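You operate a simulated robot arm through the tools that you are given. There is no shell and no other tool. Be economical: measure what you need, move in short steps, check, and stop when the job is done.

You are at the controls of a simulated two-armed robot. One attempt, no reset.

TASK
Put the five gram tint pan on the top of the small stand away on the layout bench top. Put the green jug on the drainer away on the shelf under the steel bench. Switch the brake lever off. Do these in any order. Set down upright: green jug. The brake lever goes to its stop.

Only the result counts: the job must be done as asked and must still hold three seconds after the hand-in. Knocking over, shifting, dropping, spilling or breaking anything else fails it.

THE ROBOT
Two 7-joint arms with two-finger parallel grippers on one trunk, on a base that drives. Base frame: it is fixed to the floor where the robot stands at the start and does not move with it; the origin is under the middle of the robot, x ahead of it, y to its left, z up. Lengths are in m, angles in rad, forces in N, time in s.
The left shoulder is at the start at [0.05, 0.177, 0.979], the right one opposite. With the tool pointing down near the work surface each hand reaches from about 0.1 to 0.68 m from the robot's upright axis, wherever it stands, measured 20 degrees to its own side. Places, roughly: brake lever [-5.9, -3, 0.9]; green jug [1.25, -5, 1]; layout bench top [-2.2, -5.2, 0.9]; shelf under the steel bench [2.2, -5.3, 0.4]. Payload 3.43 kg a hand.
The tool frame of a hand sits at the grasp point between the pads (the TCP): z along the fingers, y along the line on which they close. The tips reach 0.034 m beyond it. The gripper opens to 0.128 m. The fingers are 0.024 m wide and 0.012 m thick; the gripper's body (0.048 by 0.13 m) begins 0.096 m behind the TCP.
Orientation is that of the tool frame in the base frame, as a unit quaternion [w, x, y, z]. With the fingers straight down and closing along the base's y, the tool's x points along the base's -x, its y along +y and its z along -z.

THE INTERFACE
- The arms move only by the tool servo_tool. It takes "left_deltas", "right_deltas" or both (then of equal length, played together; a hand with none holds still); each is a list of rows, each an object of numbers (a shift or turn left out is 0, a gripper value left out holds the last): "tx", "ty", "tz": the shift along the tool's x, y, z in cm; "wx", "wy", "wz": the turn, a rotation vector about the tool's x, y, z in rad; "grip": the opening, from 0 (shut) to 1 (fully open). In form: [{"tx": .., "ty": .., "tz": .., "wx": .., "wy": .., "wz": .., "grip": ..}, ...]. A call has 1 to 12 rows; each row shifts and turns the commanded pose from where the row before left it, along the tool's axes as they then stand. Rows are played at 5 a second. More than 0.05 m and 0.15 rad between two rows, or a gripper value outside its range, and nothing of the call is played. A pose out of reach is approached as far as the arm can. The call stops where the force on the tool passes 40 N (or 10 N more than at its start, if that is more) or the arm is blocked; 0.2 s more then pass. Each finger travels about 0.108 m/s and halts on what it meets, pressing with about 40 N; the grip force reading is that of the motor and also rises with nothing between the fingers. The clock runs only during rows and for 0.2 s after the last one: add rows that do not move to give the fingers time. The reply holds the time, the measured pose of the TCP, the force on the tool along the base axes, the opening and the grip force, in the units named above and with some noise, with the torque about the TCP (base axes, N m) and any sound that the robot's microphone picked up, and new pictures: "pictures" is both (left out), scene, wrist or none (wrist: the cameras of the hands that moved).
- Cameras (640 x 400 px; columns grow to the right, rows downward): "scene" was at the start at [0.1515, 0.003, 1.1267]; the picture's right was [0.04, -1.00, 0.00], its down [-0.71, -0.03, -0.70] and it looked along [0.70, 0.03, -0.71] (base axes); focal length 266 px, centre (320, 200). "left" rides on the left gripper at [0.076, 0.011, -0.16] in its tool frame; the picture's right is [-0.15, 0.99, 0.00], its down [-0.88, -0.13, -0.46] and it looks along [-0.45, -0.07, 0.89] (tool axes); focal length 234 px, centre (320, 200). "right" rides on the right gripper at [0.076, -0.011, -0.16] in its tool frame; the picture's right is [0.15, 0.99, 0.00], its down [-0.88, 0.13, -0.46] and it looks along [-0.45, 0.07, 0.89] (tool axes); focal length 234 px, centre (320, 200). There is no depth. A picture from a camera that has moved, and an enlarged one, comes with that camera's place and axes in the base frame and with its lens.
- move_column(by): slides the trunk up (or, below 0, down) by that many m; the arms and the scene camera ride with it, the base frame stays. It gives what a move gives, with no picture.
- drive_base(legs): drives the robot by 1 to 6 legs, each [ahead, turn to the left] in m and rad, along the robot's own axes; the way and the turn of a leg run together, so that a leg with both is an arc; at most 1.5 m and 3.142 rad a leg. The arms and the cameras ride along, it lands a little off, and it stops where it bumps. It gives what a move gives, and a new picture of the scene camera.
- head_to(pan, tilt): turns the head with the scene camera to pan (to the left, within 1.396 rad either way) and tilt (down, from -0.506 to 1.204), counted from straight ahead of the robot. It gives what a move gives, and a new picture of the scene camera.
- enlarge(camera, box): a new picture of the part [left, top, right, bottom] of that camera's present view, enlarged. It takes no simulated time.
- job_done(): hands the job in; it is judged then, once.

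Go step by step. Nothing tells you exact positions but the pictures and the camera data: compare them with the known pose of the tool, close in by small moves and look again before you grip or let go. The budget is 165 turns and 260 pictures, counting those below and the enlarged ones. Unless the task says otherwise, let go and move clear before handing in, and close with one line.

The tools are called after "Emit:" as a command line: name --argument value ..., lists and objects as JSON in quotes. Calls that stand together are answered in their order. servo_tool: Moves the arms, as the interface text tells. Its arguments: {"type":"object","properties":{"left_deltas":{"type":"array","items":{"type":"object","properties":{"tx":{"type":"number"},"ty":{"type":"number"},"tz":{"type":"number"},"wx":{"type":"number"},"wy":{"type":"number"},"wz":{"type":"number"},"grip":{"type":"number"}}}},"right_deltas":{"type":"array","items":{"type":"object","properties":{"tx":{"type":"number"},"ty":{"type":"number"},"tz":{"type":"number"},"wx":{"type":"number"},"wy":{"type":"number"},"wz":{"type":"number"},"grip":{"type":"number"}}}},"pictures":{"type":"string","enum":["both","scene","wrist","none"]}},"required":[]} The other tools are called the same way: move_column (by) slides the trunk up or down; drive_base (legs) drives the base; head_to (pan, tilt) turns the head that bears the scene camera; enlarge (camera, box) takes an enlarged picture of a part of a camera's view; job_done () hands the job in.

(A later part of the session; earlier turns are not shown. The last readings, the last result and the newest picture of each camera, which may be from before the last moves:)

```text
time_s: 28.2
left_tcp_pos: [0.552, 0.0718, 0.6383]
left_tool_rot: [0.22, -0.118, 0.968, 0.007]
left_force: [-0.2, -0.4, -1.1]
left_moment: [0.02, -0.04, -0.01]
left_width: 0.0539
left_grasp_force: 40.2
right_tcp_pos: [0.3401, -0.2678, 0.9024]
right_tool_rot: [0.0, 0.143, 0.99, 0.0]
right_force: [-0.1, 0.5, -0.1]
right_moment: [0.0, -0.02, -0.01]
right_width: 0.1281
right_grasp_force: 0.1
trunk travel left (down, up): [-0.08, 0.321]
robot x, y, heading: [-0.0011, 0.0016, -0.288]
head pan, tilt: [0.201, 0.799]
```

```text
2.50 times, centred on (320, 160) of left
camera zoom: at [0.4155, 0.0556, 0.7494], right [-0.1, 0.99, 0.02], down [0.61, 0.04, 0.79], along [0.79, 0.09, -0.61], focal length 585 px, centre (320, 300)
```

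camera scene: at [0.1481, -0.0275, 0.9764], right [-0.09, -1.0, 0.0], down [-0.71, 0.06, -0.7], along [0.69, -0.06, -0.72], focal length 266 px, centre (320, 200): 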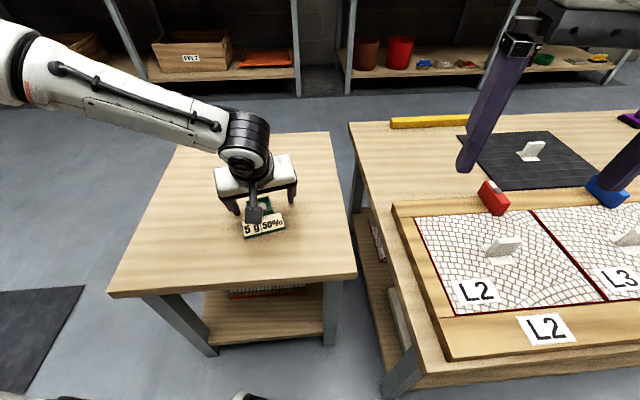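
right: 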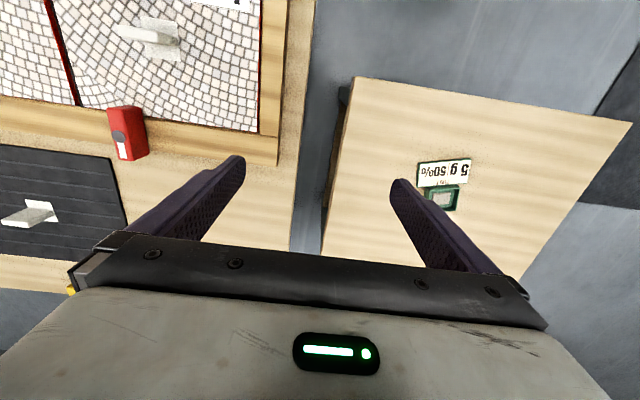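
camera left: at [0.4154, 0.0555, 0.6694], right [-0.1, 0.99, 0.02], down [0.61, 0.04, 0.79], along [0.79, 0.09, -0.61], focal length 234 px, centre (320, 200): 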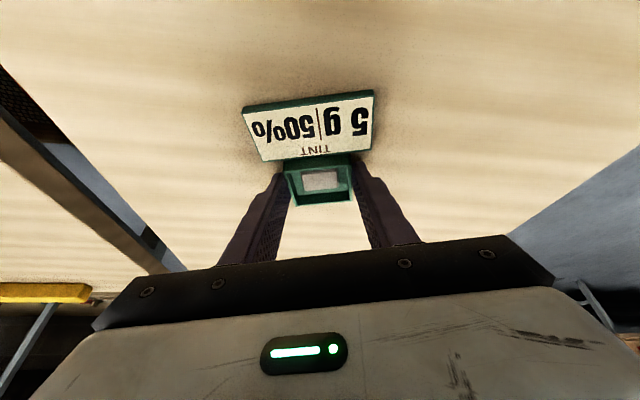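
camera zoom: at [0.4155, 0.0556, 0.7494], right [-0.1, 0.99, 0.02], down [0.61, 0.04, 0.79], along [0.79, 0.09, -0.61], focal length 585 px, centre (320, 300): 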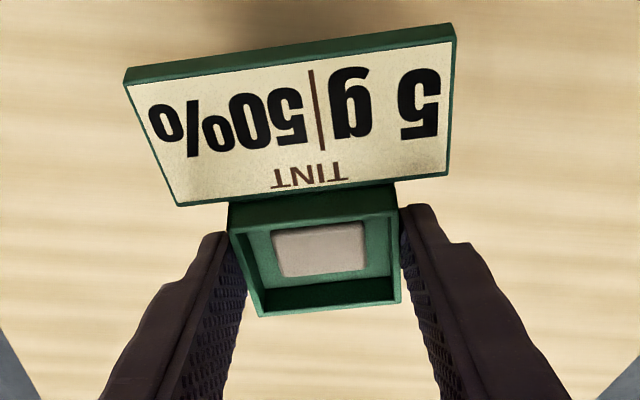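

The pan is held level. I'll raise the trunk, tuck the arms in, and look around before driving.

Emit:
move_column --by 0.2

Emit:
servo_tool --left_deltas '[{"tx": 3.6, "tz": -1.7}, {"tx": 3.6, "tz": -1.7}, {"tx": 3.6, "tz": -1.7}, {"tx": 3.6, "tz": -1.7}, {}]' --right_deltas '[{"grip": 0}, {}, {}, {}, {}]' --pictures "wrist"

Emit:
head_to --pan -1.0 --tilt 0.35

Emit:
head_to --pan 1.39 --tilt 0.35

```text
time_s: 30.4
left_tcp_pos: [0.5526, 0.0731, 0.8369]
left_tool_rot: [0.22, -0.119, 0.968, 0.007]
left_force: [-0.9, 0.1, -1.9]
left_moment: [0.0, -0.02, 0.04]
left_width: 0.0537
left_grasp_force: 40.5
right_tcp_pos: [0.34, -0.2686, 1.1024]
right_tool_rot: [0.0, 0.144, 0.99, 0.0]
right_force: [-0.2, -0.4, -0.7]
right_moment: [-0.02, 0.01, 0.0]
right_width: 0.1281
right_grasp_force: 0.1
trunk travel left (down, up): [-0.28, 0.121]
robot x, y, heading: [0.0021, 0.0007, -0.286]
head pan, tilt: [0.201, 0.799]
```

```text
time_s: 31.6
left_tcp_pos: [0.4049, 0.0613, 0.8535]
left_tool_rot: [0.219, -0.118, 0.968, 0.006]
left_force: [-0.3, -0.3, -2.0]
left_moment: [-0.01, -0.02, 0.01]
left_width: 0.0539
left_grasp_force: 40.5
left hand out of reach, approached as far as the arm can: row 3, 4
right_tcp_pos: [0.34, -0.268, 1.1021]
right_tool_rot: [0.0, 0.144, 0.99, 0.001]
right_force: [0.2, -1.1, -0.3]
right_moment: [0.01, -0.01, 0.02]
right_width: 0.0
right_grasp_force: 33.2
trunk travel left (down, up): [-0.28, 0.121]
robot x, y, heading: [-0.0014, -0.0034, -0.284]
head pan, tilt: [0.201, 0.799]
camera right: at [0.2637, -0.2568, 1.2624], right [0.14, 0.99, 0.0], down [0.88, -0.13, 0.46], along [0.45, -0.06, -0.89], focal length 234 px, centre (320, 200)
camera left: at [0.2684, 0.0451, 0.9648], right [-0.1, 0.99, 0.02], down [0.61, 0.04, 0.79], along [0.79, 0.09, -0.61], focal length 234 px, centre (320, 200)
```

right: 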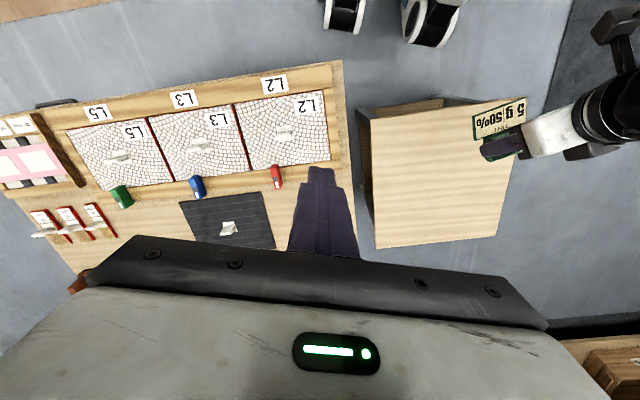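
left: 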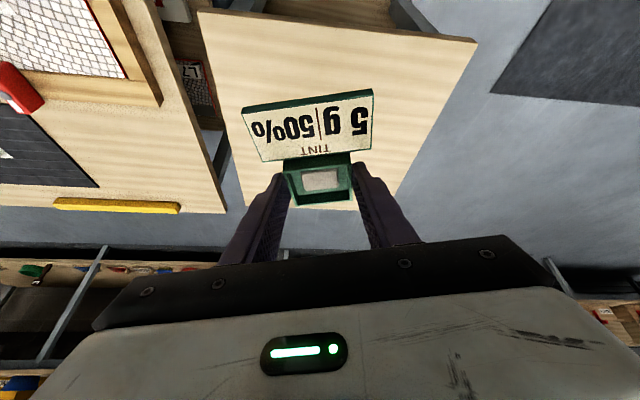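

```text
time_s: 33.0
left_tcp_pos: [0.407, 0.0614, 0.8531]
left_tool_rot: [0.219, -0.118, 0.968, 0.006]
left_force: [0.5, -0.1, -1.5]
left_moment: [0.03, -0.01, 0.02]
left_width: 0.0536
left_grasp_force: 40.1
right_tcp_pos: [0.3409, -0.2681, 1.1032]
right_tool_rot: [0.0, 0.143, 0.99, 0.001]
right_force: [-0.2, 0.0, -0.1]
right_moment: [-0.02, -0.03, 0.0]
right_width: 0.0
right_grasp_force: 33.3
trunk travel left (down, up): [-0.28, 0.121]
robot x, y, heading: [0.0009, -0.0007, -0.292]
head pan, tilt: [-1.0, 0.351]
camera scene: at [0.0938, -0.1098, 1.296], right [-0.96, -0.28, 0.0], down [-0.1, 0.33, -0.94], along [0.26, -0.9, -0.34], focal length 266 px, centre (320, 200)
```

scene: 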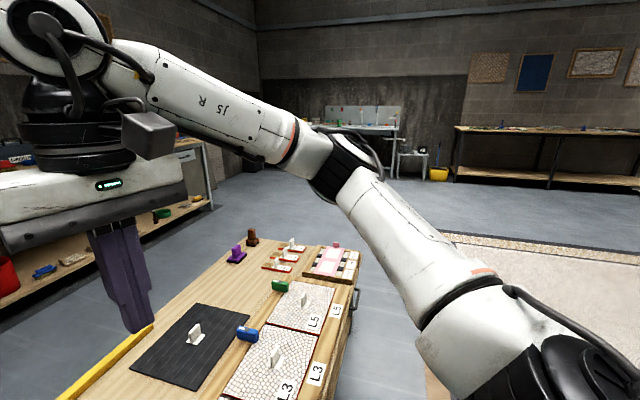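

```text
time_s: 35.2
left_tcp_pos: [0.4056, 0.0615, 0.8526]
left_tool_rot: [0.22, -0.118, 0.968, 0.005]
left_force: [0.6, 0.8, -1.0]
left_moment: [0.0, 0.02, 0.02]
left_width: 0.0536
left_grasp_force: 39.9
right_tcp_pos: [0.3409, -0.2675, 1.1016]
right_tool_rot: [0.0, 0.143, 0.99, -0.001]
right_force: [-0.4, 0.0, -0.4]
right_moment: [-0.01, -0.03, 0.03]
right_width: 0.0
right_grasp_force: 33.1
trunk travel left (down, up): [-0.28, 0.121]
robot x, y, heading: [-0.0044, 0.0007, -0.29]
head pan, tilt: [1.389, 0.351]
camera scene: at [0.1099, 0.0626, 1.296], right [0.89, -0.45, 0.0], down [-0.16, -0.31, -0.94], along [0.43, 0.84, -0.34], focal length 266 px, centre (320, 200)
```

scene: 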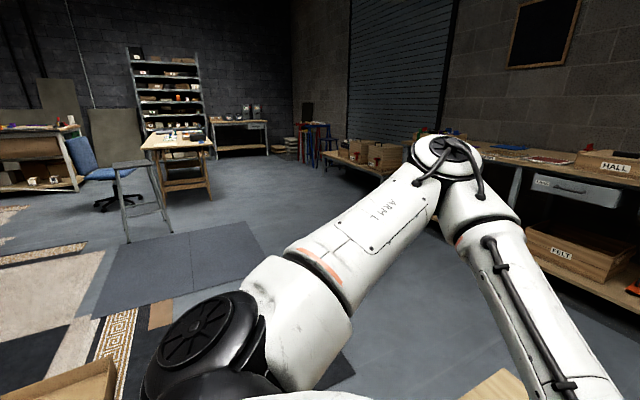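

The jug's drainer and the layout bench are along the far −y side. I'll back off, turn right and look.

Emit:
drive_base --legs '[[-0.5, 0], [0, -1.28]]'

Emit:
head_to --pan 0.0 --tilt 0.4

```text
time_s: 41.4
left_tcp_pos: [-0.3104, -0.2295, 0.8536]
left_tool_rot: [0.178, 0.487, 0.846, -0.126]
left_force: [0.2, -1.2, -1.9]
left_moment: [0.0, 0.03, 0.01]
left_width: 0.0536
left_grasp_force: 40.2
right_tcp_pos: [-0.6454, -0.2589, 1.1026]
right_tool_rot: [0.0, 0.708, 0.706, 0.0]
right_force: [0.6, -0.3, 0.3]
right_moment: [0.0, 0.0, -0.02]
right_width: 0.0001
right_grasp_force: 33.8
trunk travel left (down, up): [-0.28, 0.121]
robot x, y, heading: [-0.4819, 0.1462, -1.573]
head pan, tilt: [1.389, 0.351]
camera scene: at [-0.391, 0.0554, 1.296], right [-0.18, -0.98, 0.0], down [-0.34, 0.06, -0.94], along [0.92, -0.17, -0.34], focal length 266 px, centre (320, 200)
```

scene: 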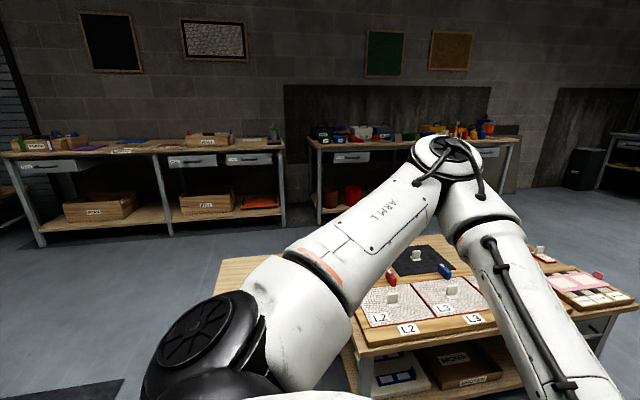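

```text
time_s: 42.9
left_tcp_pos: [-0.3097, -0.2297, 0.8536]
left_tool_rot: [0.178, 0.486, 0.846, -0.126]
left_force: [0.5, 0.0, -1.6]
left_moment: [-0.03, -0.03, 0.02]
left_width: 0.0536
left_grasp_force: 39.8
right_tcp_pos: [-0.6445, -0.2602, 1.1027]
right_tool_rot: [-0.001, 0.709, 0.705, 0.0]
right_force: [0.6, 0.2, -0.1]
right_moment: [0.03, 0.0, 0.01]
right_width: 0.0003
right_grasp_force: 33.2
trunk travel left (down, up): [-0.28, 0.121]
robot x, y, heading: [-0.4809, 0.1439, -1.573]
head pan, tilt: [0.0, 0.4]
camera scene: at [-0.4826, -0.0201, 1.2914], right [-1.0, 0.0, 0.0], down [0.0, 0.39, -0.92], along [0.0, -0.92, -0.39], focal length 266 px, centre (320, 200)
```

scene: 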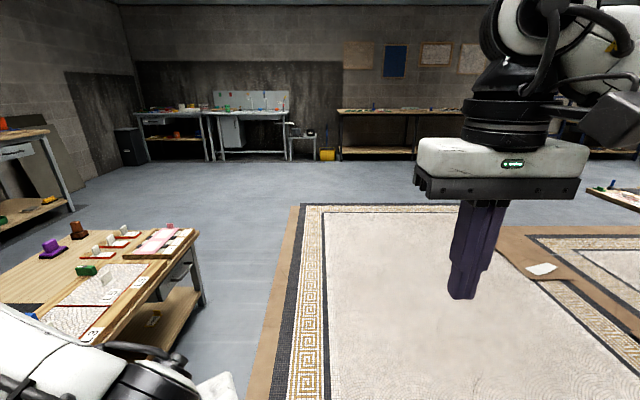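

Emit:
enlarge --camera "scene" --box '[120, 80, 340, 180]'

Emit:
enlarge --camera "scene" --box '[310, 30, 640, 220]'

```text
2.91 times, centred on (230, 130) of scene
camera zoom: at [-0.4826, -0.0201, 1.2914], right [-1.0, 0.0, 0.0], down [0.0, 0.39, -0.92], along [0.0, -0.92, -0.39], focal length 772 px, centre (582, 404)
```

zoom: 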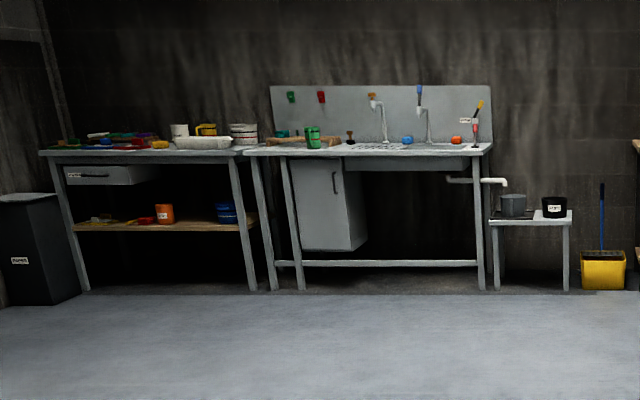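

```text
1.94 times, centred on (475, 125) of scene
camera zoom: at [-0.4826, -0.0201, 1.2914], right [-1.0, 0.0, 0.0], down [0.0, 0.39, -0.92], along [0.0, -0.92, -0.39], focal length 515 px, centre (19, 346)
```

zoom: 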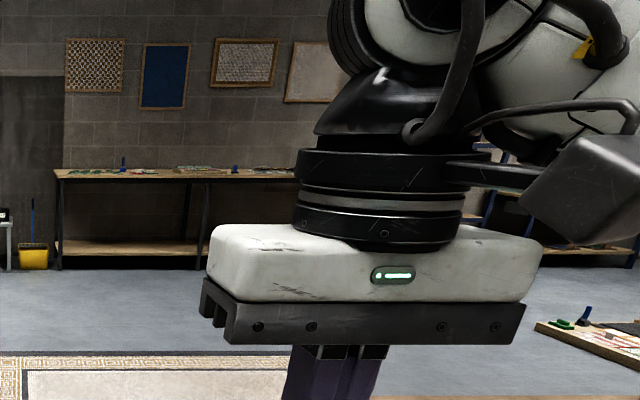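

The green jug is on the drainer and the layout bench is the wooden one right of the sink. I'll drive along the open floor towards it.

Emit:
drive_base --legs '[[0, -0.25], [1.5, 0], [1.4, 0], [0, 0.25]]'

```text
time_s: 58.5
left_tcp_pos: [-1.0096, -3.0238, 0.8537]
left_tool_rot: [0.179, 0.483, 0.848, -0.126]
left_force: [-0.2, -0.9, -1.8]
left_moment: [0.01, 0.01, 0.01]
left_width: 0.0537
left_grasp_force: 40.4
right_tcp_pos: [-1.3433, -3.0575, 1.1033]
right_tool_rot: [0.0, 0.706, 0.709, 0.0]
right_force: [-0.8, 0.0, 0.0]
right_moment: [-0.01, 0.01, 0.0]
right_width: 0.0
right_grasp_force: 33.1
trunk travel left (down, up): [-0.28, 0.121]
robot x, y, heading: [-1.1858, -2.6539, -1.559]
head pan, tilt: [0.0, 0.4]
camera scene: at [-1.1836, -2.8167, 1.2914], right [-1.0, -0.01, 0.0], down [0.0, 0.39, -0.92], along [0.01, -0.92, -0.39], focal length 266 px, centre (320, 200)
```

scene: 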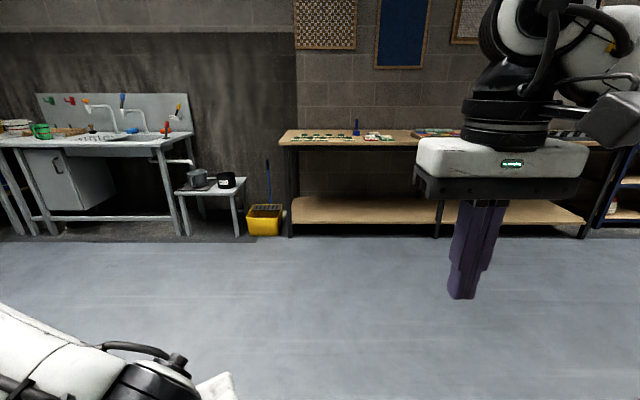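

Emit:
enlarge --camera "scene" --box '[270, 100, 430, 200]'

Emit:
enlarge --camera "scene" --box '[0, 80, 200, 205]'

```text
4.00 times, centred on (350, 150) of scene
camera zoom: at [-1.1836, -2.8167, 1.2914], right [-1.0, -0.01, 0.0], down [0.0, 0.39, -0.92], along [0.01, -0.92, -0.39], focal length 1062 px, centre (200, 400)
```

zoom: 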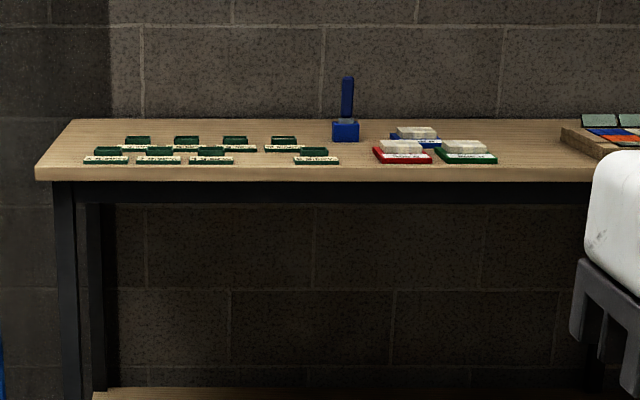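

```text
3.20 times, centred on (100, 142) of scene
camera zoom: at [-1.1836, -2.8167, 1.2914], right [-1.0, -0.01, 0.0], down [0.0, 0.39, -0.92], along [0.01, -0.92, -0.39], focal length 850 px, centre (1024, 384)
```

zoom: 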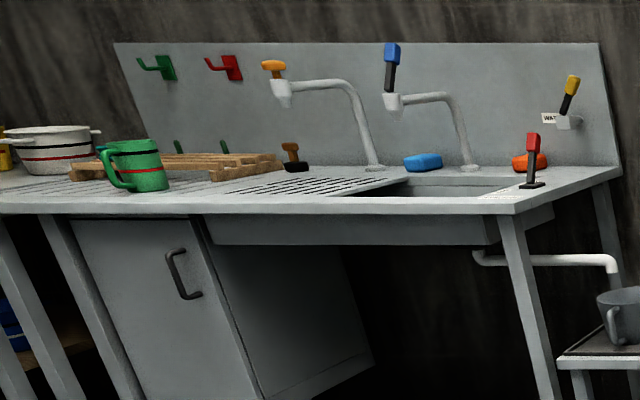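

The bench has rows of matching pans, with open top in front of a gap. I'll raise the trunk fully and approach.

Emit:
move_column --by 0.12

Emit:
drive_base --legs '[[0, -0.184], [1.45, 0], [0, 0.172]]'

Emit:
head_to --pan 0.2 --tilt 0.8

```text
time_s: 60.0
left_tcp_pos: [-1.0097, -3.0246, 0.9724]
left_tool_rot: [0.18, 0.483, 0.848, -0.126]
left_force: [-0.7, 0.7, -2.0]
left_moment: [-0.02, -0.04, 0.04]
left_width: 0.0534
left_grasp_force: 40.6
right_tcp_pos: [-1.3442, -3.0575, 1.2233]
right_tool_rot: [-0.001, 0.705, 0.709, 0.0]
right_force: [-0.9, -0.6, 0.5]
right_moment: [0.0, 0.01, 0.02]
right_width: 0.0
right_grasp_force: 33.3
trunk travel left (down, up): [-0.4, 0.001]
robot x, y, heading: [-1.1853, -2.6535, -1.566]
head pan, tilt: [0.0, 0.4]
```

```text
time_s: 68.6
left_tcp_pos: [-1.2726, -4.4485, 0.9724]
left_tool_rot: [0.178, 0.489, 0.845, -0.127]
left_force: [0.0, -0.5, -1.5]
left_moment: [-0.02, -0.01, 0.01]
left_width: 0.0534
left_grasp_force: 40.2
right_tcp_pos: [-1.6068, -4.4754, 1.2229]
right_tool_rot: [-0.001, 0.71, 0.704, 0.0]
right_force: [-0.3, -0.7, 0.6]
right_moment: [0.0, 0.04, 0.02]
right_width: 0.0
right_grasp_force: 32.4
trunk travel left (down, up): [-0.4, 0.001]
robot x, y, heading: [-1.445, -4.0739, -1.577]
head pan, tilt: [0.0, 0.4]
camera scene: at [-1.444, -4.2386, 1.4114], right [-1.0, 0.01, 0.0], down [0.0, 0.39, -0.92], along [-0.01, -0.92, -0.39], focal length 266 px, centre (320, 200)
```

scene: 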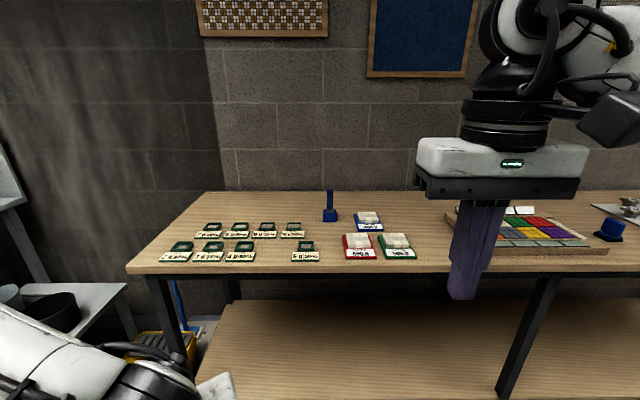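

```text
time_s: 69.5
left_tcp_pos: [-1.2718, -4.4487, 0.9734]
left_tool_rot: [0.179, 0.489, 0.844, -0.128]
left_force: [-0.1, -0.8, -1.6]
left_moment: [0.01, -0.03, 0.0]
left_width: 0.0537
left_grasp_force: 39.6
right_tcp_pos: [-1.6079, -4.4761, 1.2229]
right_tool_rot: [0.0, 0.71, 0.704, 0.0]
right_force: [0.6, 1.1, -0.3]
right_moment: [0.02, -0.01, 0.0]
right_width: 0.0
right_grasp_force: 33.4
trunk travel left (down, up): [-0.4, 0.001]
robot x, y, heading: [-1.4461, -4.0745, -1.583]
head pan, tilt: [0.201, 0.799]
camera scene: at [-1.4283, -4.2251, 1.3764], right [-0.98, -0.19, 0.0], down [-0.14, 0.7, -0.7], along [0.13, -0.68, -0.72], focal length 266 px, centre (320, 200)
```

scene: 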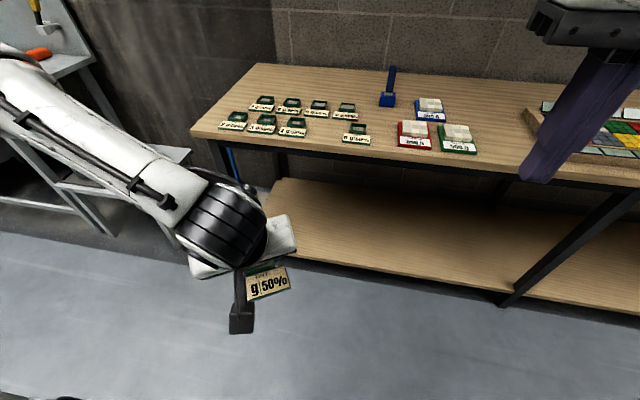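

The front-row gap is centred near x≈−1.298, with label fronts near y≈−4.94 and the top near z≈0.9. I'll turn the pan square to the bench, raise it and move in.

Emit:
servo_tool --left_deltas '[{"wx": 0.0545, "wy": 0.005, "wz": 0.115}, {"wx": 0.0545, "wy": 0.005, "wz": 0.115}, {"wx": 0.0545, "wy": 0.005, "wz": 0.115}, {"wx": 0.0545, "wy": 0.005, "wz": 0.115}, {"tx": -1.28, "tz": -2.7}, {"tx": -1.28, "tz": -2.7}, {}]' --pictures "none"

Emit:
drive_base --legs '[[0, -0.17], [0.43, 0], [0, 0.182]]'

```text
time_s: 71.1
left_tcp_pos: [-1.2699, -4.4481, 1.0318]
left_tool_rot: [0.139, 0.686, 0.694, -0.168]
left_force: [0.2, -0.3, -0.9]
left_moment: [-0.01, -0.01, -0.02]
left_width: 0.0535
left_grasp_force: 40.3
right_tcp_pos: [-1.6073, -4.4775, 1.2221]
right_tool_rot: [0.0, 0.71, 0.704, 0.0]
right_force: [-0.4, -0.8, -0.6]
right_moment: [0.0, 0.0, 0.06]
right_width: 0.0
right_grasp_force: 33.0
trunk travel left (down, up): [-0.4, 0.001]
robot x, y, heading: [-1.4418, -4.0745, -1.582]
head pan, tilt: [0.201, 0.799]
```

```text
time_s: 75.1
left_tcp_pos: [-1.3387, -4.8713, 1.0326]
left_tool_rot: [0.142, 0.68, 0.7, -0.167]
left_force: [0.4, 0.5, -1.8]
left_moment: [0.0, 0.0, 0.02]
left_width: 0.0532
left_grasp_force: 40.0
right_tcp_pos: [-1.6756, -4.9063, 1.2237]
right_tool_rot: [0.0, 0.704, 0.71, -0.002]
right_force: [0.4, -0.4, -0.5]
right_moment: [0.0, 0.02, 0.01]
right_width: 0.0
right_grasp_force: 33.1
trunk travel left (down, up): [-0.4, 0.001]
robot x, y, heading: [-1.5211, -4.4989, -1.563]
head pan, tilt: [0.201, 0.799]
camera scene: at [-1.501, -4.651, 1.3763], right [-0.98, -0.21, 0.0], down [-0.15, 0.7, -0.7], along [0.14, -0.68, -0.72], focal length 266 px, centre (320, 200)
```

scene: 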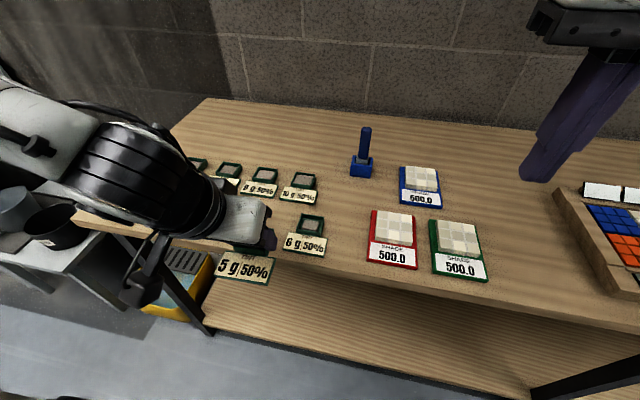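

The gap between the 4 g and 6 g pans is where the 5 g pan belongs, centred at x≈−1.30. I'll move over it, still high.

Emit:
servo_tool --left_deltas '[{"ty": 1.3, "tx": -3, "tz": 1.41}, {"ty": 1.3, "tx": -3, "tz": 1.41}, {"ty": 1.3, "tx": -3, "tz": 1.41}, {"tx": -3, "tz": 1.41}, {}]' --pictures "both"

```text
time_s: 76.3
left_tcp_pos: [-1.2968, -5.0033, 1.0308]
left_tool_rot: [0.142, 0.68, 0.7, -0.168]
left_force: [-0.8, 0.4, -2.0]
left_moment: [-0.06, -0.01, 0.01]
left_width: 0.0537
left_grasp_force: 39.5
right_tcp_pos: [-1.6761, -4.9044, 1.2212]
right_tool_rot: [0.0, 0.703, 0.711, -0.001]
right_force: [-0.5, 0.0, 0.3]
right_moment: [0.02, -0.02, 0.02]
right_width: 0.0002
right_grasp_force: 33.6
trunk travel left (down, up): [-0.4, 0.001]
robot x, y, heading: [-1.5193, -4.4989, -1.56]
head pan, tilt: [0.201, 0.799]
camera scene: at [-1.5012, -4.6507, 1.3764], right [-0.98, -0.21, 0.0], down [-0.15, 0.7, -0.7], along [0.14, -0.68, -0.72], focal length 266 px, centre (320, 200)
camera left: at [-1.2838, -4.8659, 1.1423], right [0.99, -0.11, 0.02], down [-0.08, -0.6, 0.79], along [-0.08, -0.79, -0.61], focal length 234 px, centre (320, 200)
```

scene: 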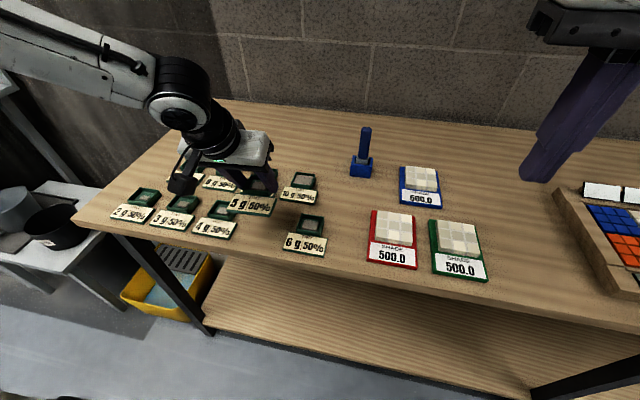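
left: 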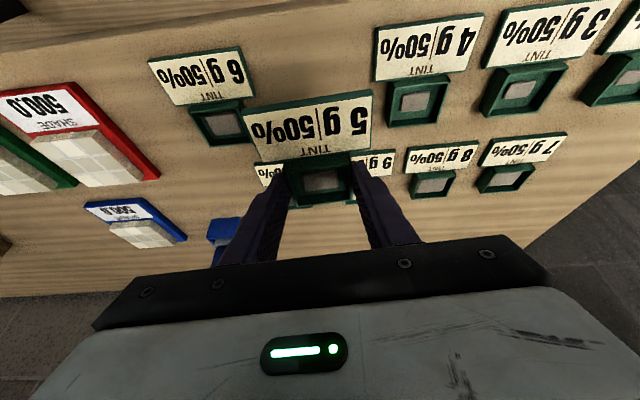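

Lateral and depth alignment are right on the row (label centre −1.299, −4.958). I'll lower with the trunk.

Emit:
move_column --by -0.075

Emit:
enlarge --camera "left" --box '[120, 0, 520, 250]'

Emit:
enlarge --camera "scene" --box '[100, 100, 340, 250]'

```text
time_s: 77.4
left_tcp_pos: [-1.2958, -5.0011, 0.956]
left_tool_rot: [0.143, 0.679, 0.7, -0.168]
left_force: [0.0, 0.0, -2.1]
left_moment: [-0.02, 0.0, 0.01]
left_width: 0.0535
left_grasp_force: 39.8
right_tcp_pos: [-1.6765, -4.906, 1.1474]
right_tool_rot: [0.002, 0.704, 0.71, -0.001]
right_force: [0.7, 0.5, 0.7]
right_moment: [0.0, -0.01, -0.04]
right_width: 0.0001
right_grasp_force: 33.0
trunk travel left (down, up): [-0.325, 0.076]
robot x, y, heading: [-1.5202, -4.5047, -1.561]
head pan, tilt: [0.201, 0.799]
```

```text
1.60 times, centred on (320, 125) of left
camera zoom: at [-1.2842, -4.8658, 1.0673], right [0.99, -0.11, 0.02], down [-0.09, -0.6, 0.79], along [-0.08, -0.79, -0.61], focal length 375 px, centre (320, 320)
```

zoom: 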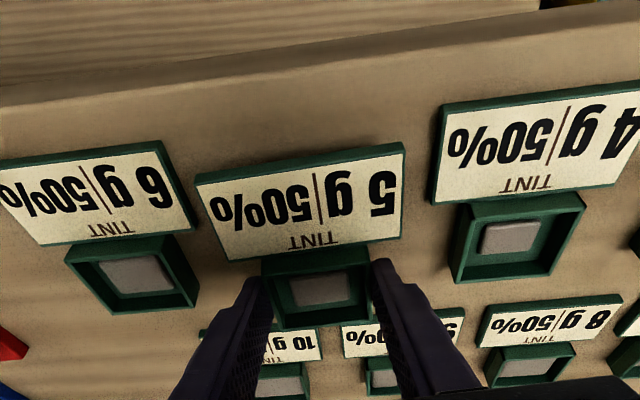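

```text
2.67 times, centred on (220, 175) of scene
camera zoom: at [-1.5015, -4.6509, 1.3014], right [-0.98, -0.21, 0.0], down [-0.15, 0.7, -0.7], along [0.14, -0.68, -0.72], focal length 708 px, centre (587, 267)
```

zoom: 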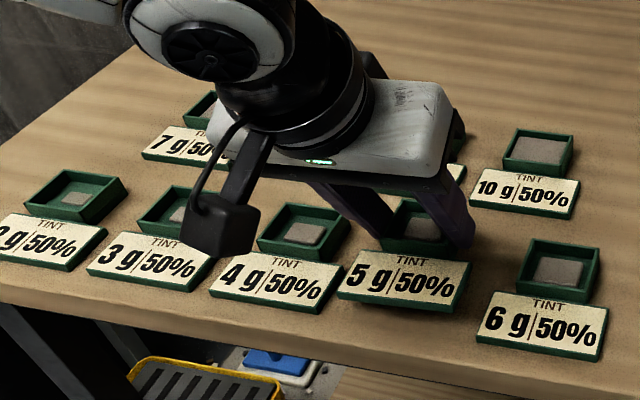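

Centred. I'll go the last centimetres down gently by servo.

Emit:
servo_tool --left_deltas '[{"tx": 0.3, "tz": 0.63}, {"tx": 0.17, "tz": 0.36}, {"tx": 0.1, "tz": 0.2}, {}]' --pictures "wrist"

Emit:
enlarge --camera "scene" --box '[180, 150, 300, 225]'

```text
time_s: 78.4
left_tcp_pos: [-1.2984, -5.0025, 0.9429]
left_tool_rot: [0.141, 0.68, 0.7, -0.168]
left_force: [-0.3, -0.5, -1.7]
left_moment: [0.0, 0.0, -0.02]
left_width: 0.0537
left_grasp_force: 39.6
right_tcp_pos: [-1.6759, -4.9057, 1.1481]
right_tool_rot: [0.001, 0.704, 0.71, 0.0]
right_force: [-0.2, 0.4, 0.2]
right_moment: [0.0, -0.01, 0.01]
right_width: 0.0
right_grasp_force: 33.1
trunk travel left (down, up): [-0.325, 0.076]
robot x, y, heading: [-1.5177, -4.5041, -1.562]
head pan, tilt: [0.201, 0.799]
camera left: at [-1.2852, -4.866, 1.0543], right [0.99, -0.11, 0.02], down [-0.08, -0.6, 0.79], along [-0.08, -0.79, -0.61], focal length 234 px, centre (320, 200)
```

left: 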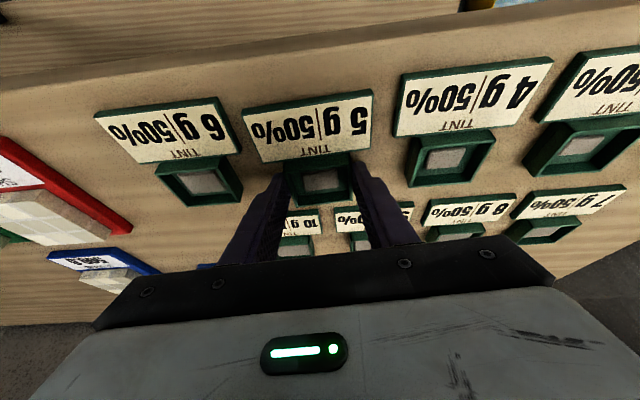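

```text
5.33 times, centred on (240, 188) of scene
camera zoom: at [-1.5014, -4.6511, 1.3013], right [-0.98, -0.21, 0.0], down [-0.15, 0.7, -0.7], along [0.14, -0.68, -0.72], focal length 1416 px, centre (747, 267)
```

zoom: 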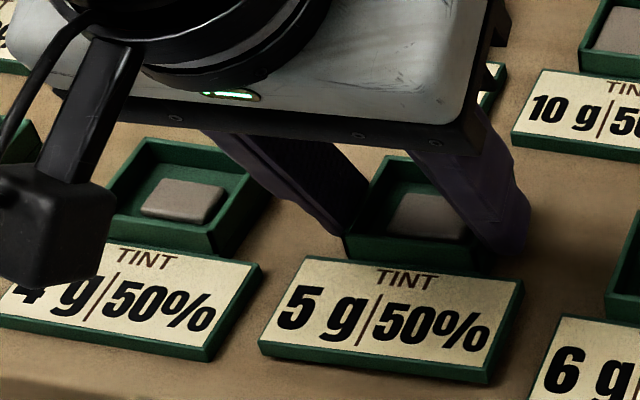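

Emit:
servo_tool --left_deltas '[{"ty": 0.3}, {"tx": 0.1, "tz": 0.2}, {"tx": 0.1, "tz": 0.2}, {}]' --pictures "none"

```text
time_s: 79.4
left_tcp_pos: [-1.2941, -5.0031, 0.94]
left_tool_rot: [0.143, 0.68, 0.699, -0.169]
left_force: [2.3, 1.7, 9.8]
left_moment: [0.59, -0.56, -0.11]
left_width: 0.0534
left_grasp_force: 39.9
right_tcp_pos: [-1.6769, -4.9043, 1.1488]
right_tool_rot: [0.001, 0.703, 0.711, 0.0]
right_force: [-0.4, -0.1, -0.3]
right_moment: [0.0, -0.02, 0.0]
right_width: 0.0003
right_grasp_force: 32.8
trunk travel left (down, up): [-0.325, 0.076]
robot x, y, heading: [-1.5195, -4.5015, -1.562]
head pan, tilt: [0.201, 0.799]
```

It is seated (about 10 N contact). I'll open slightly and rise straight up.

Emit:
servo_tool --left_deltas '[{"tx": -0.04, "tz": -0.1}, {"grip": 0.5}, {"grip": 0.58}, {}, {"tx": -0.43, "tz": -0.9}, {"tx": -0.85, "tz": -1.8}, {"tx": -1.3, "tz": -2.7}, {"tx": -1.3, "tz": -2.7}, {}]' --pictures "both"

```text
time_s: 81.4
left_tcp_pos: [-1.2909, -5.0026, 1.0286]
left_tool_rot: [0.141, 0.68, 0.7, -0.168]
left_force: [0.0, 0.2, 0.6]
left_moment: [0.01, 0.0, 0.0]
left_width: 0.0743
left_grasp_force: 0.0
right_tcp_pos: [-1.6768, -4.9055, 1.148]
right_tool_rot: [0.001, 0.704, 0.71, -0.001]
right_force: [-0.6, 0.5, 0.6]
right_moment: [-0.01, 0.01, -0.02]
right_width: 0.0001
right_grasp_force: 33.0
trunk travel left (down, up): [-0.325, 0.076]
robot x, y, heading: [-1.5185, -4.5033, -1.564]
head pan, tilt: [0.201, 0.799]
camera scene: at [-1.5015, -4.6512, 1.3013], right [-0.98, -0.21, 0.0], down [-0.15, 0.7, -0.7], along [0.14, -0.68, -0.72], focal length 266 px, centre (320, 200)
camera left: at [-1.2783, -4.8663, 1.1405], right [0.99, -0.11, 0.02], down [-0.09, -0.6, 0.79], along [-0.08, -0.79, -0.61], focal length 234 px, centre (320, 200)
```

scene: 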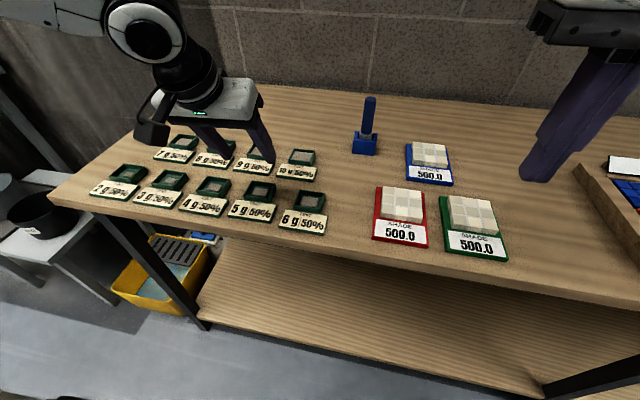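
left: 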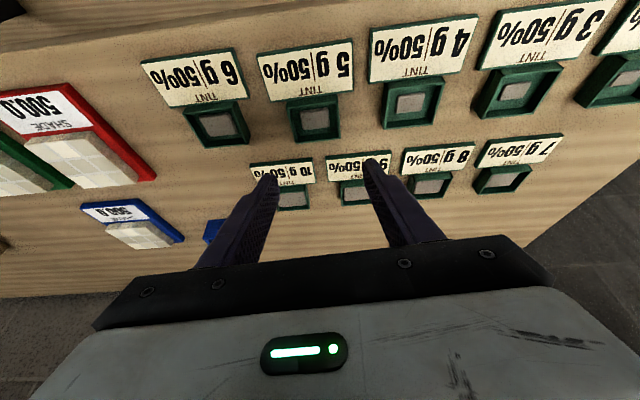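

The 5 g pan sits neatly in its slot. Next is the jug: I'll back off and drive along the benches to the drainer.

Emit:
drive_base --legs '[[-0.55, 0], [0, 1.565], [1.4, 0], [1.2, 0], [0, -1.57]]'

Emit:
head_to --pan 0.0 --tilt 0.5

```text
time_s: 104.5
left_tcp_pos: [1.3089, -4.4322, 1.0287]
left_tool_rot: [0.142, 0.678, 0.701, -0.168]
left_force: [0.1, 0.3, 0.4]
left_moment: [-0.04, 0.0, 0.03]
left_width: 0.0744
left_grasp_force: 0.1
right_tcp_pos: [0.9232, -4.3375, 1.1477]
right_tool_rot: [0.001, 0.702, 0.712, 0.0]
right_force: [0.1, -0.9, -0.1]
right_moment: [0.01, 0.01, 0.01]
right_width: 0.0
right_grasp_force: 33.0
trunk travel left (down, up): [-0.325, 0.076]
robot x, y, heading: [1.0795, -3.9325, -1.553]
head pan, tilt: [0.201, 0.799]
camera scene: at [1.096, -4.0815, 1.3014], right [-0.98, -0.21, 0.0], down [-0.15, 0.7, -0.7], along [0.15, -0.68, -0.72], focal length 266 px, centre (320, 200)
```

scene: 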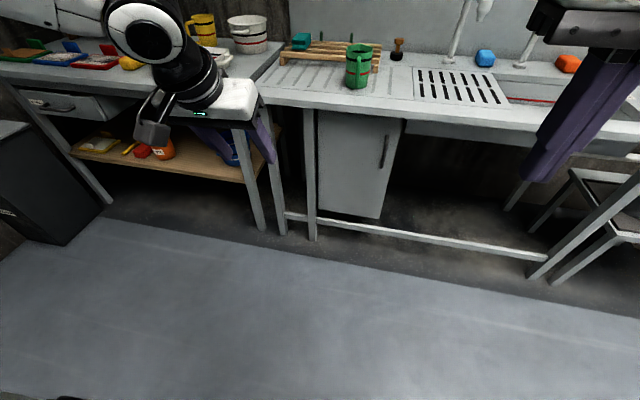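

```text
time_s: 105.3
left_tcp_pos: [1.3085, -4.4318, 1.0287]
left_tool_rot: [0.143, 0.678, 0.702, -0.168]
left_force: [-0.8, -0.3, 0.0]
left_moment: [0.02, -0.04, -0.02]
left_width: 0.0743
left_grasp_force: 0.1
right_tcp_pos: [0.9223, -4.3375, 1.1483]
right_tool_rot: [0.0, 0.702, 0.712, 0.0]
right_force: [-0.2, 0.0, -1.1]
right_moment: [0.01, -0.01, 0.01]
right_width: 0.0
right_grasp_force: 33.0
trunk travel left (down, up): [-0.325, 0.076]
robot x, y, heading: [1.077, -3.9315, -1.555]
head pan, tilt: [0.0, 0.499]
camera scene: at [1.0803, -4.0936, 1.3273], right [-1.0, -0.01, 0.0], down [-0.01, 0.48, -0.88], along [0.01, -0.88, -0.48], focal length 266 px, centre (320, 200)
```

scene: 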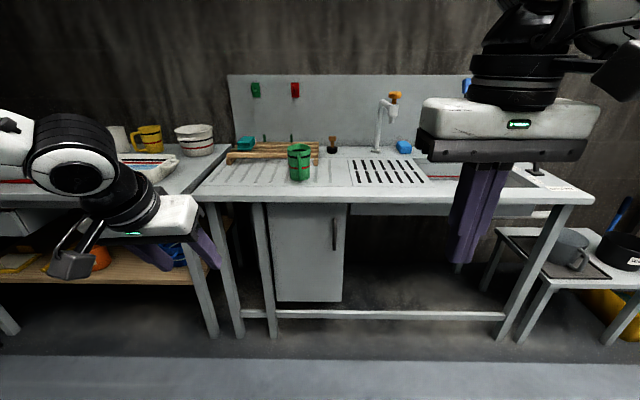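

Emit:
enlarge --camera "scene" --box '[220, 110, 380, 210]'

Emit:
enlarge --camera "scene" --box '[0, 110, 240, 340]'

```text
4.00 times, centred on (300, 160) of scene
camera zoom: at [1.0803, -4.0936, 1.3273], right [-1.0, -0.01, 0.0], down [-0.01, 0.48, -0.88], along [0.01, -0.88, -0.48], focal length 1062 px, centre (400, 360)
```

zoom: 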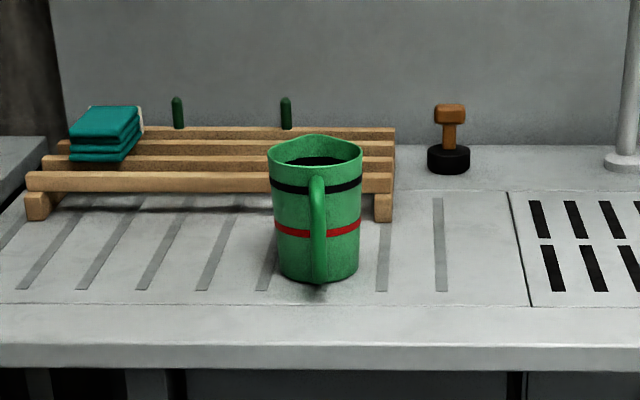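

```text
1.74 times, centred on (120, 225) of scene
camera zoom: at [1.0803, -4.0936, 1.3273], right [-1.0, -0.01, 0.0], down [-0.01, 0.48, -0.88], along [0.01, -0.88, -0.48], focal length 462 px, centre (668, 156)
```

zoom: 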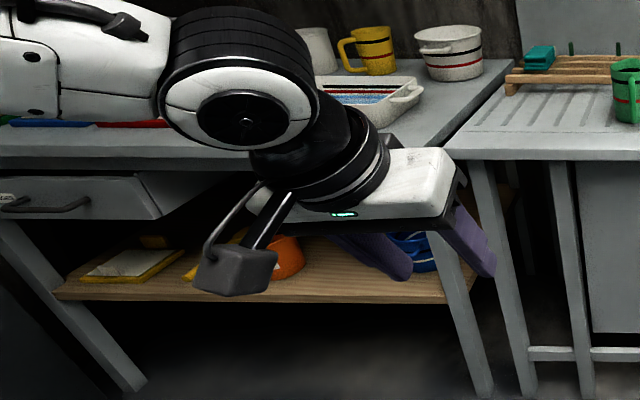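

The jug's handle faces the robot; its body is about 9 cm wide, standing at about (1.17, −5.04). I'll pitch the left hand to about 30° below horizontal, open it, raise and tuck it, then drive in.

Emit:
servo_tool --left_deltas '[{"wy": -0.15, "grip": 1}, {"wy": -0.15}, {"wy": -0.15}, {"wy": -0.15}, {"tx": -1.2, "tz": -4.5}, {"tx": -1.2, "tz": -4.5}, {"tx": -1.2, "tz": -4.5}, {}]' --pictures "wrist"

```text
time_s: 107.1
left_tcp_pos: [1.3079, -4.3809, 1.1456]
left_tool_rot: [0.343, 0.598, 0.629, -0.359]
left_force: [0.0, -1.2, 0.1]
left_moment: [0.02, 0.0, -0.04]
left_width: 0.1279
left_grasp_force: 0.1
left hand out of reach, approached as far as the arm can: row 5, 6, 7
right_tcp_pos: [0.9227, -4.3367, 1.1476]
right_tool_rot: [0.0, 0.702, 0.712, 0.0]
right_force: [0.4, -0.2, -0.5]
right_moment: [-0.02, 0.02, 0.01]
right_width: 0.0
right_grasp_force: 32.9
trunk travel left (down, up): [-0.325, 0.076]
robot x, y, heading: [1.0754, -3.9334, -1.56]
head pan, tilt: [0.0, 0.499]
camera left: at [1.3147, -4.2041, 1.1613], right [1.0, -0.05, 0.08], down [-0.09, -0.06, 0.99], along [-0.04, -1.0, -0.06], focal length 234 px, centre (320, 200)
```

left: 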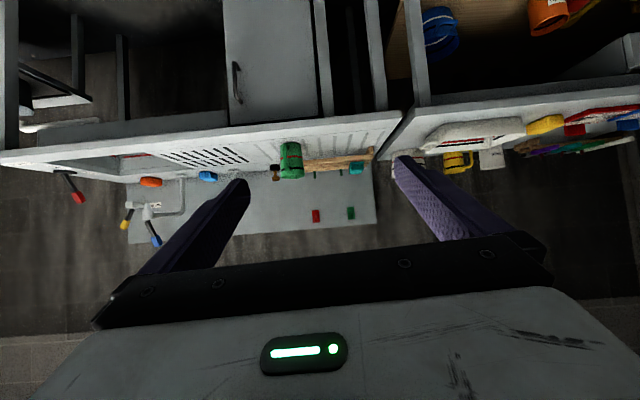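

Emit:
drive_base --legs '[[0, -0.239], [0.53, 0], [0, 0.228]]'

Emit:
servo_tool --left_deltas '[{"wz": 0.048}, {}]' --pictures "wrist"

```text
time_s: 111.8
left_tcp_pos: [1.179, -4.9008, 1.146]
left_tool_rot: [0.339, 0.604, 0.624, -0.363]
left_force: [-0.4, -0.4, 0.6]
left_moment: [-0.01, 0.02, 0.02]
left_width: 0.128
left_grasp_force: 0.0
right_tcp_pos: [0.796, -4.8499, 1.1478]
right_tool_rot: [0.0, 0.708, 0.706, -0.002]
right_force: [-0.1, -0.1, -0.2]
right_moment: [0.03, 0.02, 0.0]
right_width: 0.0003
right_grasp_force: 33.0
trunk travel left (down, up): [-0.325, 0.076]
robot x, y, heading: [0.9567, -4.4495, -1.577]
head pan, tilt: [0.0, 0.499]
camera scene: at [0.9578, -4.6099, 1.3273], right [-1.0, 0.0, 0.0], down [0.0, 0.48, -0.88], along [0.0, -0.88, -0.48], focal length 266 px, centre (320, 200)
```

scene: 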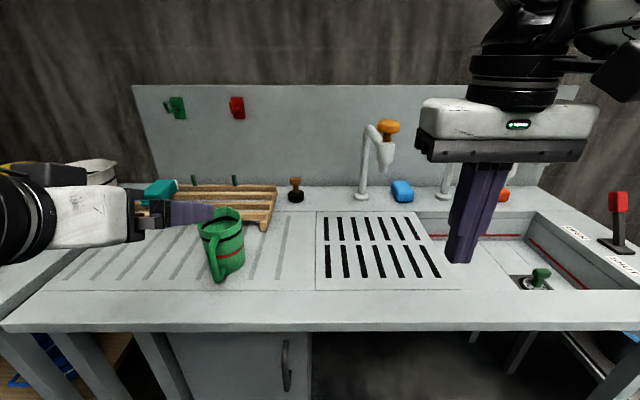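

```text
time_s: 112.4
left_tcp_pos: [1.1807, -4.9007, 1.1468]
left_tool_rot: [0.348, 0.619, 0.609, -0.353]
left_force: [0.1, -0.4, 0.6]
left_moment: [-0.04, -0.01, 0.02]
left_width: 0.1279
left_grasp_force: 0.1
right_tcp_pos: [0.7946, -4.8498, 1.1472]
right_tool_rot: [0.0, 0.708, 0.706, -0.001]
right_force: [0.0, -0.6, -0.2]
right_moment: [0.01, 0.02, 0.01]
right_width: 0.0
right_grasp_force: 33.4
trunk travel left (down, up): [-0.325, 0.076]
robot x, y, heading: [0.9587, -4.4479, -1.572]
head pan, tilt: [0.0, 0.499]
camera left: at [1.1932, -4.7251, 1.1614], right [0.99, -0.09, 0.13], down [-0.13, -0.05, 0.99], along [-0.08, -0.99, -0.06], focal length 234 px, centre (320, 200)
```

left: 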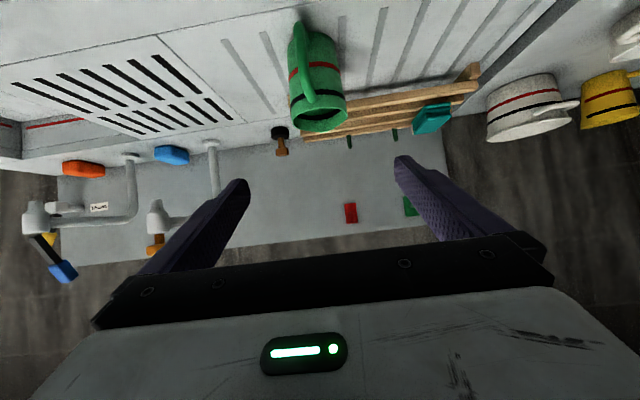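

Triangulated, the jug centre is about (1.178, −5.11), with the rim near z≈1.0 and the surface near 0.86. I'll move to a pre-grasp pose on the tool axis.

Emit:
servo_tool --left_deltas '[{"tx": 1.5, "tz": 3.3}, {"tx": 1.5, "tz": 3.3}, {"tx": 1.5, "tz": 3.3}, {"tx": 1.5, "tz": 3.3}, {}]' --pictures "both"

```text
time_s: 113.6
left_tcp_pos: [1.1782, -4.9837, 1.0272]
left_tool_rot: [0.348, 0.619, 0.609, -0.354]
left_force: [0.1, 0.3, -0.8]
left_moment: [0.0, 0.03, -0.01]
left_width: 0.1278
left_grasp_force: 0.0
right_tcp_pos: [0.7961, -4.8487, 1.1485]
right_tool_rot: [0.0, 0.709, 0.706, 0.001]
right_force: [0.1, -0.3, -0.1]
right_moment: [-0.01, 0.0, -0.02]
right_width: 0.0
right_grasp_force: 33.3
trunk travel left (down, up): [-0.325, 0.076]
robot x, y, heading: [0.957, -4.4469, -1.575]
head pan, tilt: [0.0, 0.499]
camera scene: at [0.9572, -4.6096, 1.3274], right [-1.0, 0.0, 0.0], down [0.0, 0.48, -0.88], along [0.0, -0.88, -0.48], focal length 266 px, centre (320, 200)
camera left: at [1.1917, -4.8082, 1.0425], right [0.99, -0.09, 0.13], down [-0.13, -0.05, 0.99], along [-0.08, -0.99, -0.06], focal length 234 px, centre (320, 200)
```

scene: 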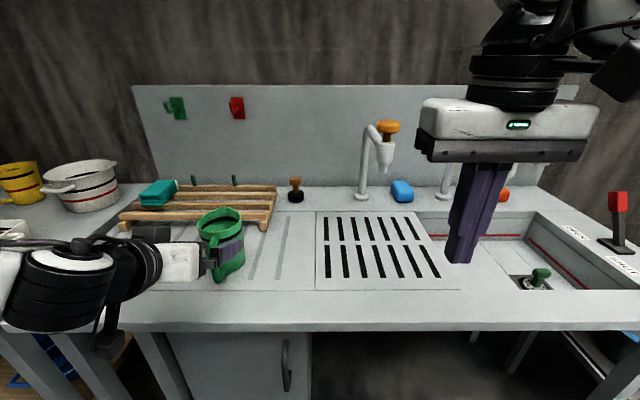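
left: 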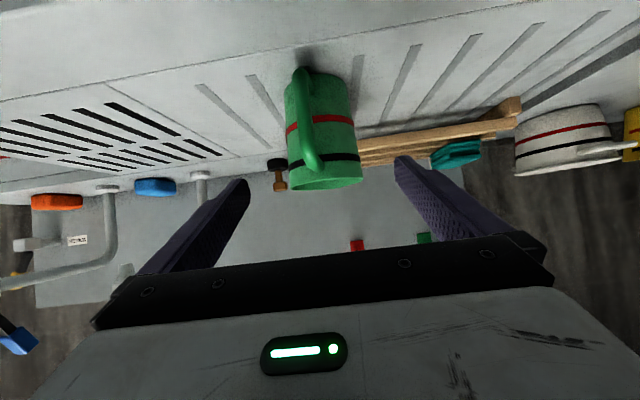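

The geometry checks out. I'll advance along the tool axis.

Emit:
servo_tool --left_deltas '[{"tz": 4, "ty": 0.2}, {"tz": 4}, {"tz": 3}, {}]' --pictures "both"

```text
time_s: 114.6
left_tcp_pos: [1.1792, -5.0789, 0.972]
left_tool_rot: [0.348, 0.618, 0.609, -0.354]
left_force: [0.8, -0.2, 0.7]
left_moment: [0.0, -0.02, -0.01]
left_width: 0.1283
left_grasp_force: 0.0
right_tcp_pos: [0.7958, -4.8499, 1.1471]
right_tool_rot: [0.001, 0.708, 0.706, 0.0]
right_force: [0.7, -0.1, 0.1]
right_moment: [-0.02, -0.01, 0.03]
right_width: 0.0
right_grasp_force: 33.2
trunk travel left (down, up): [-0.325, 0.076]
robot x, y, heading: [0.9568, -4.4479, -1.573]
head pan, tilt: [0.0, 0.499]
camera scene: at [0.9573, -4.6097, 1.3274], right [-1.0, 0.0, 0.0], down [0.0, 0.48, -0.88], along [0.0, -0.88, -0.48], focal length 266 px, centre (320, 200)
camera left: at [1.1924, -4.9041, 0.9871], right [0.99, -0.09, 0.12], down [-0.13, -0.05, 0.99], along [-0.08, -0.99, -0.06], focal length 234 px, centre (320, 200)
```

scene: 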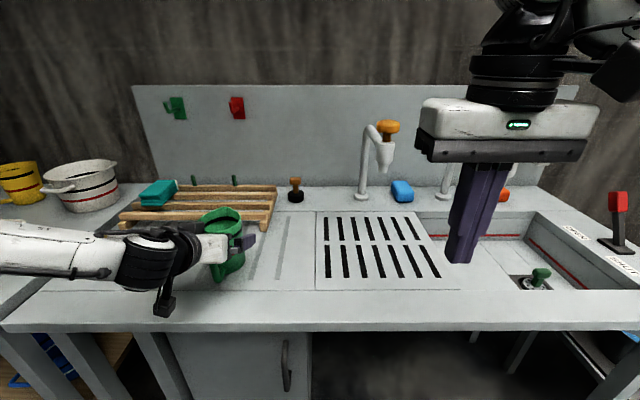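
left: 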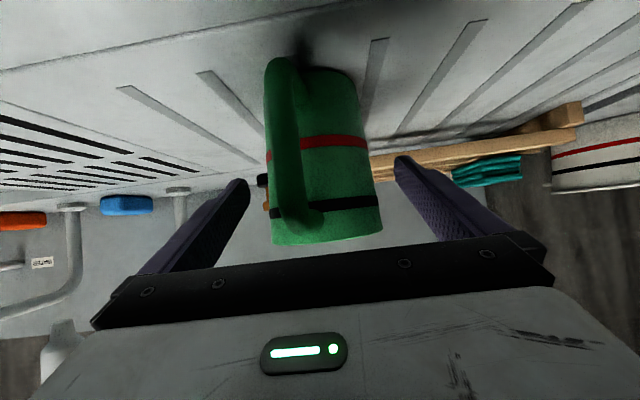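

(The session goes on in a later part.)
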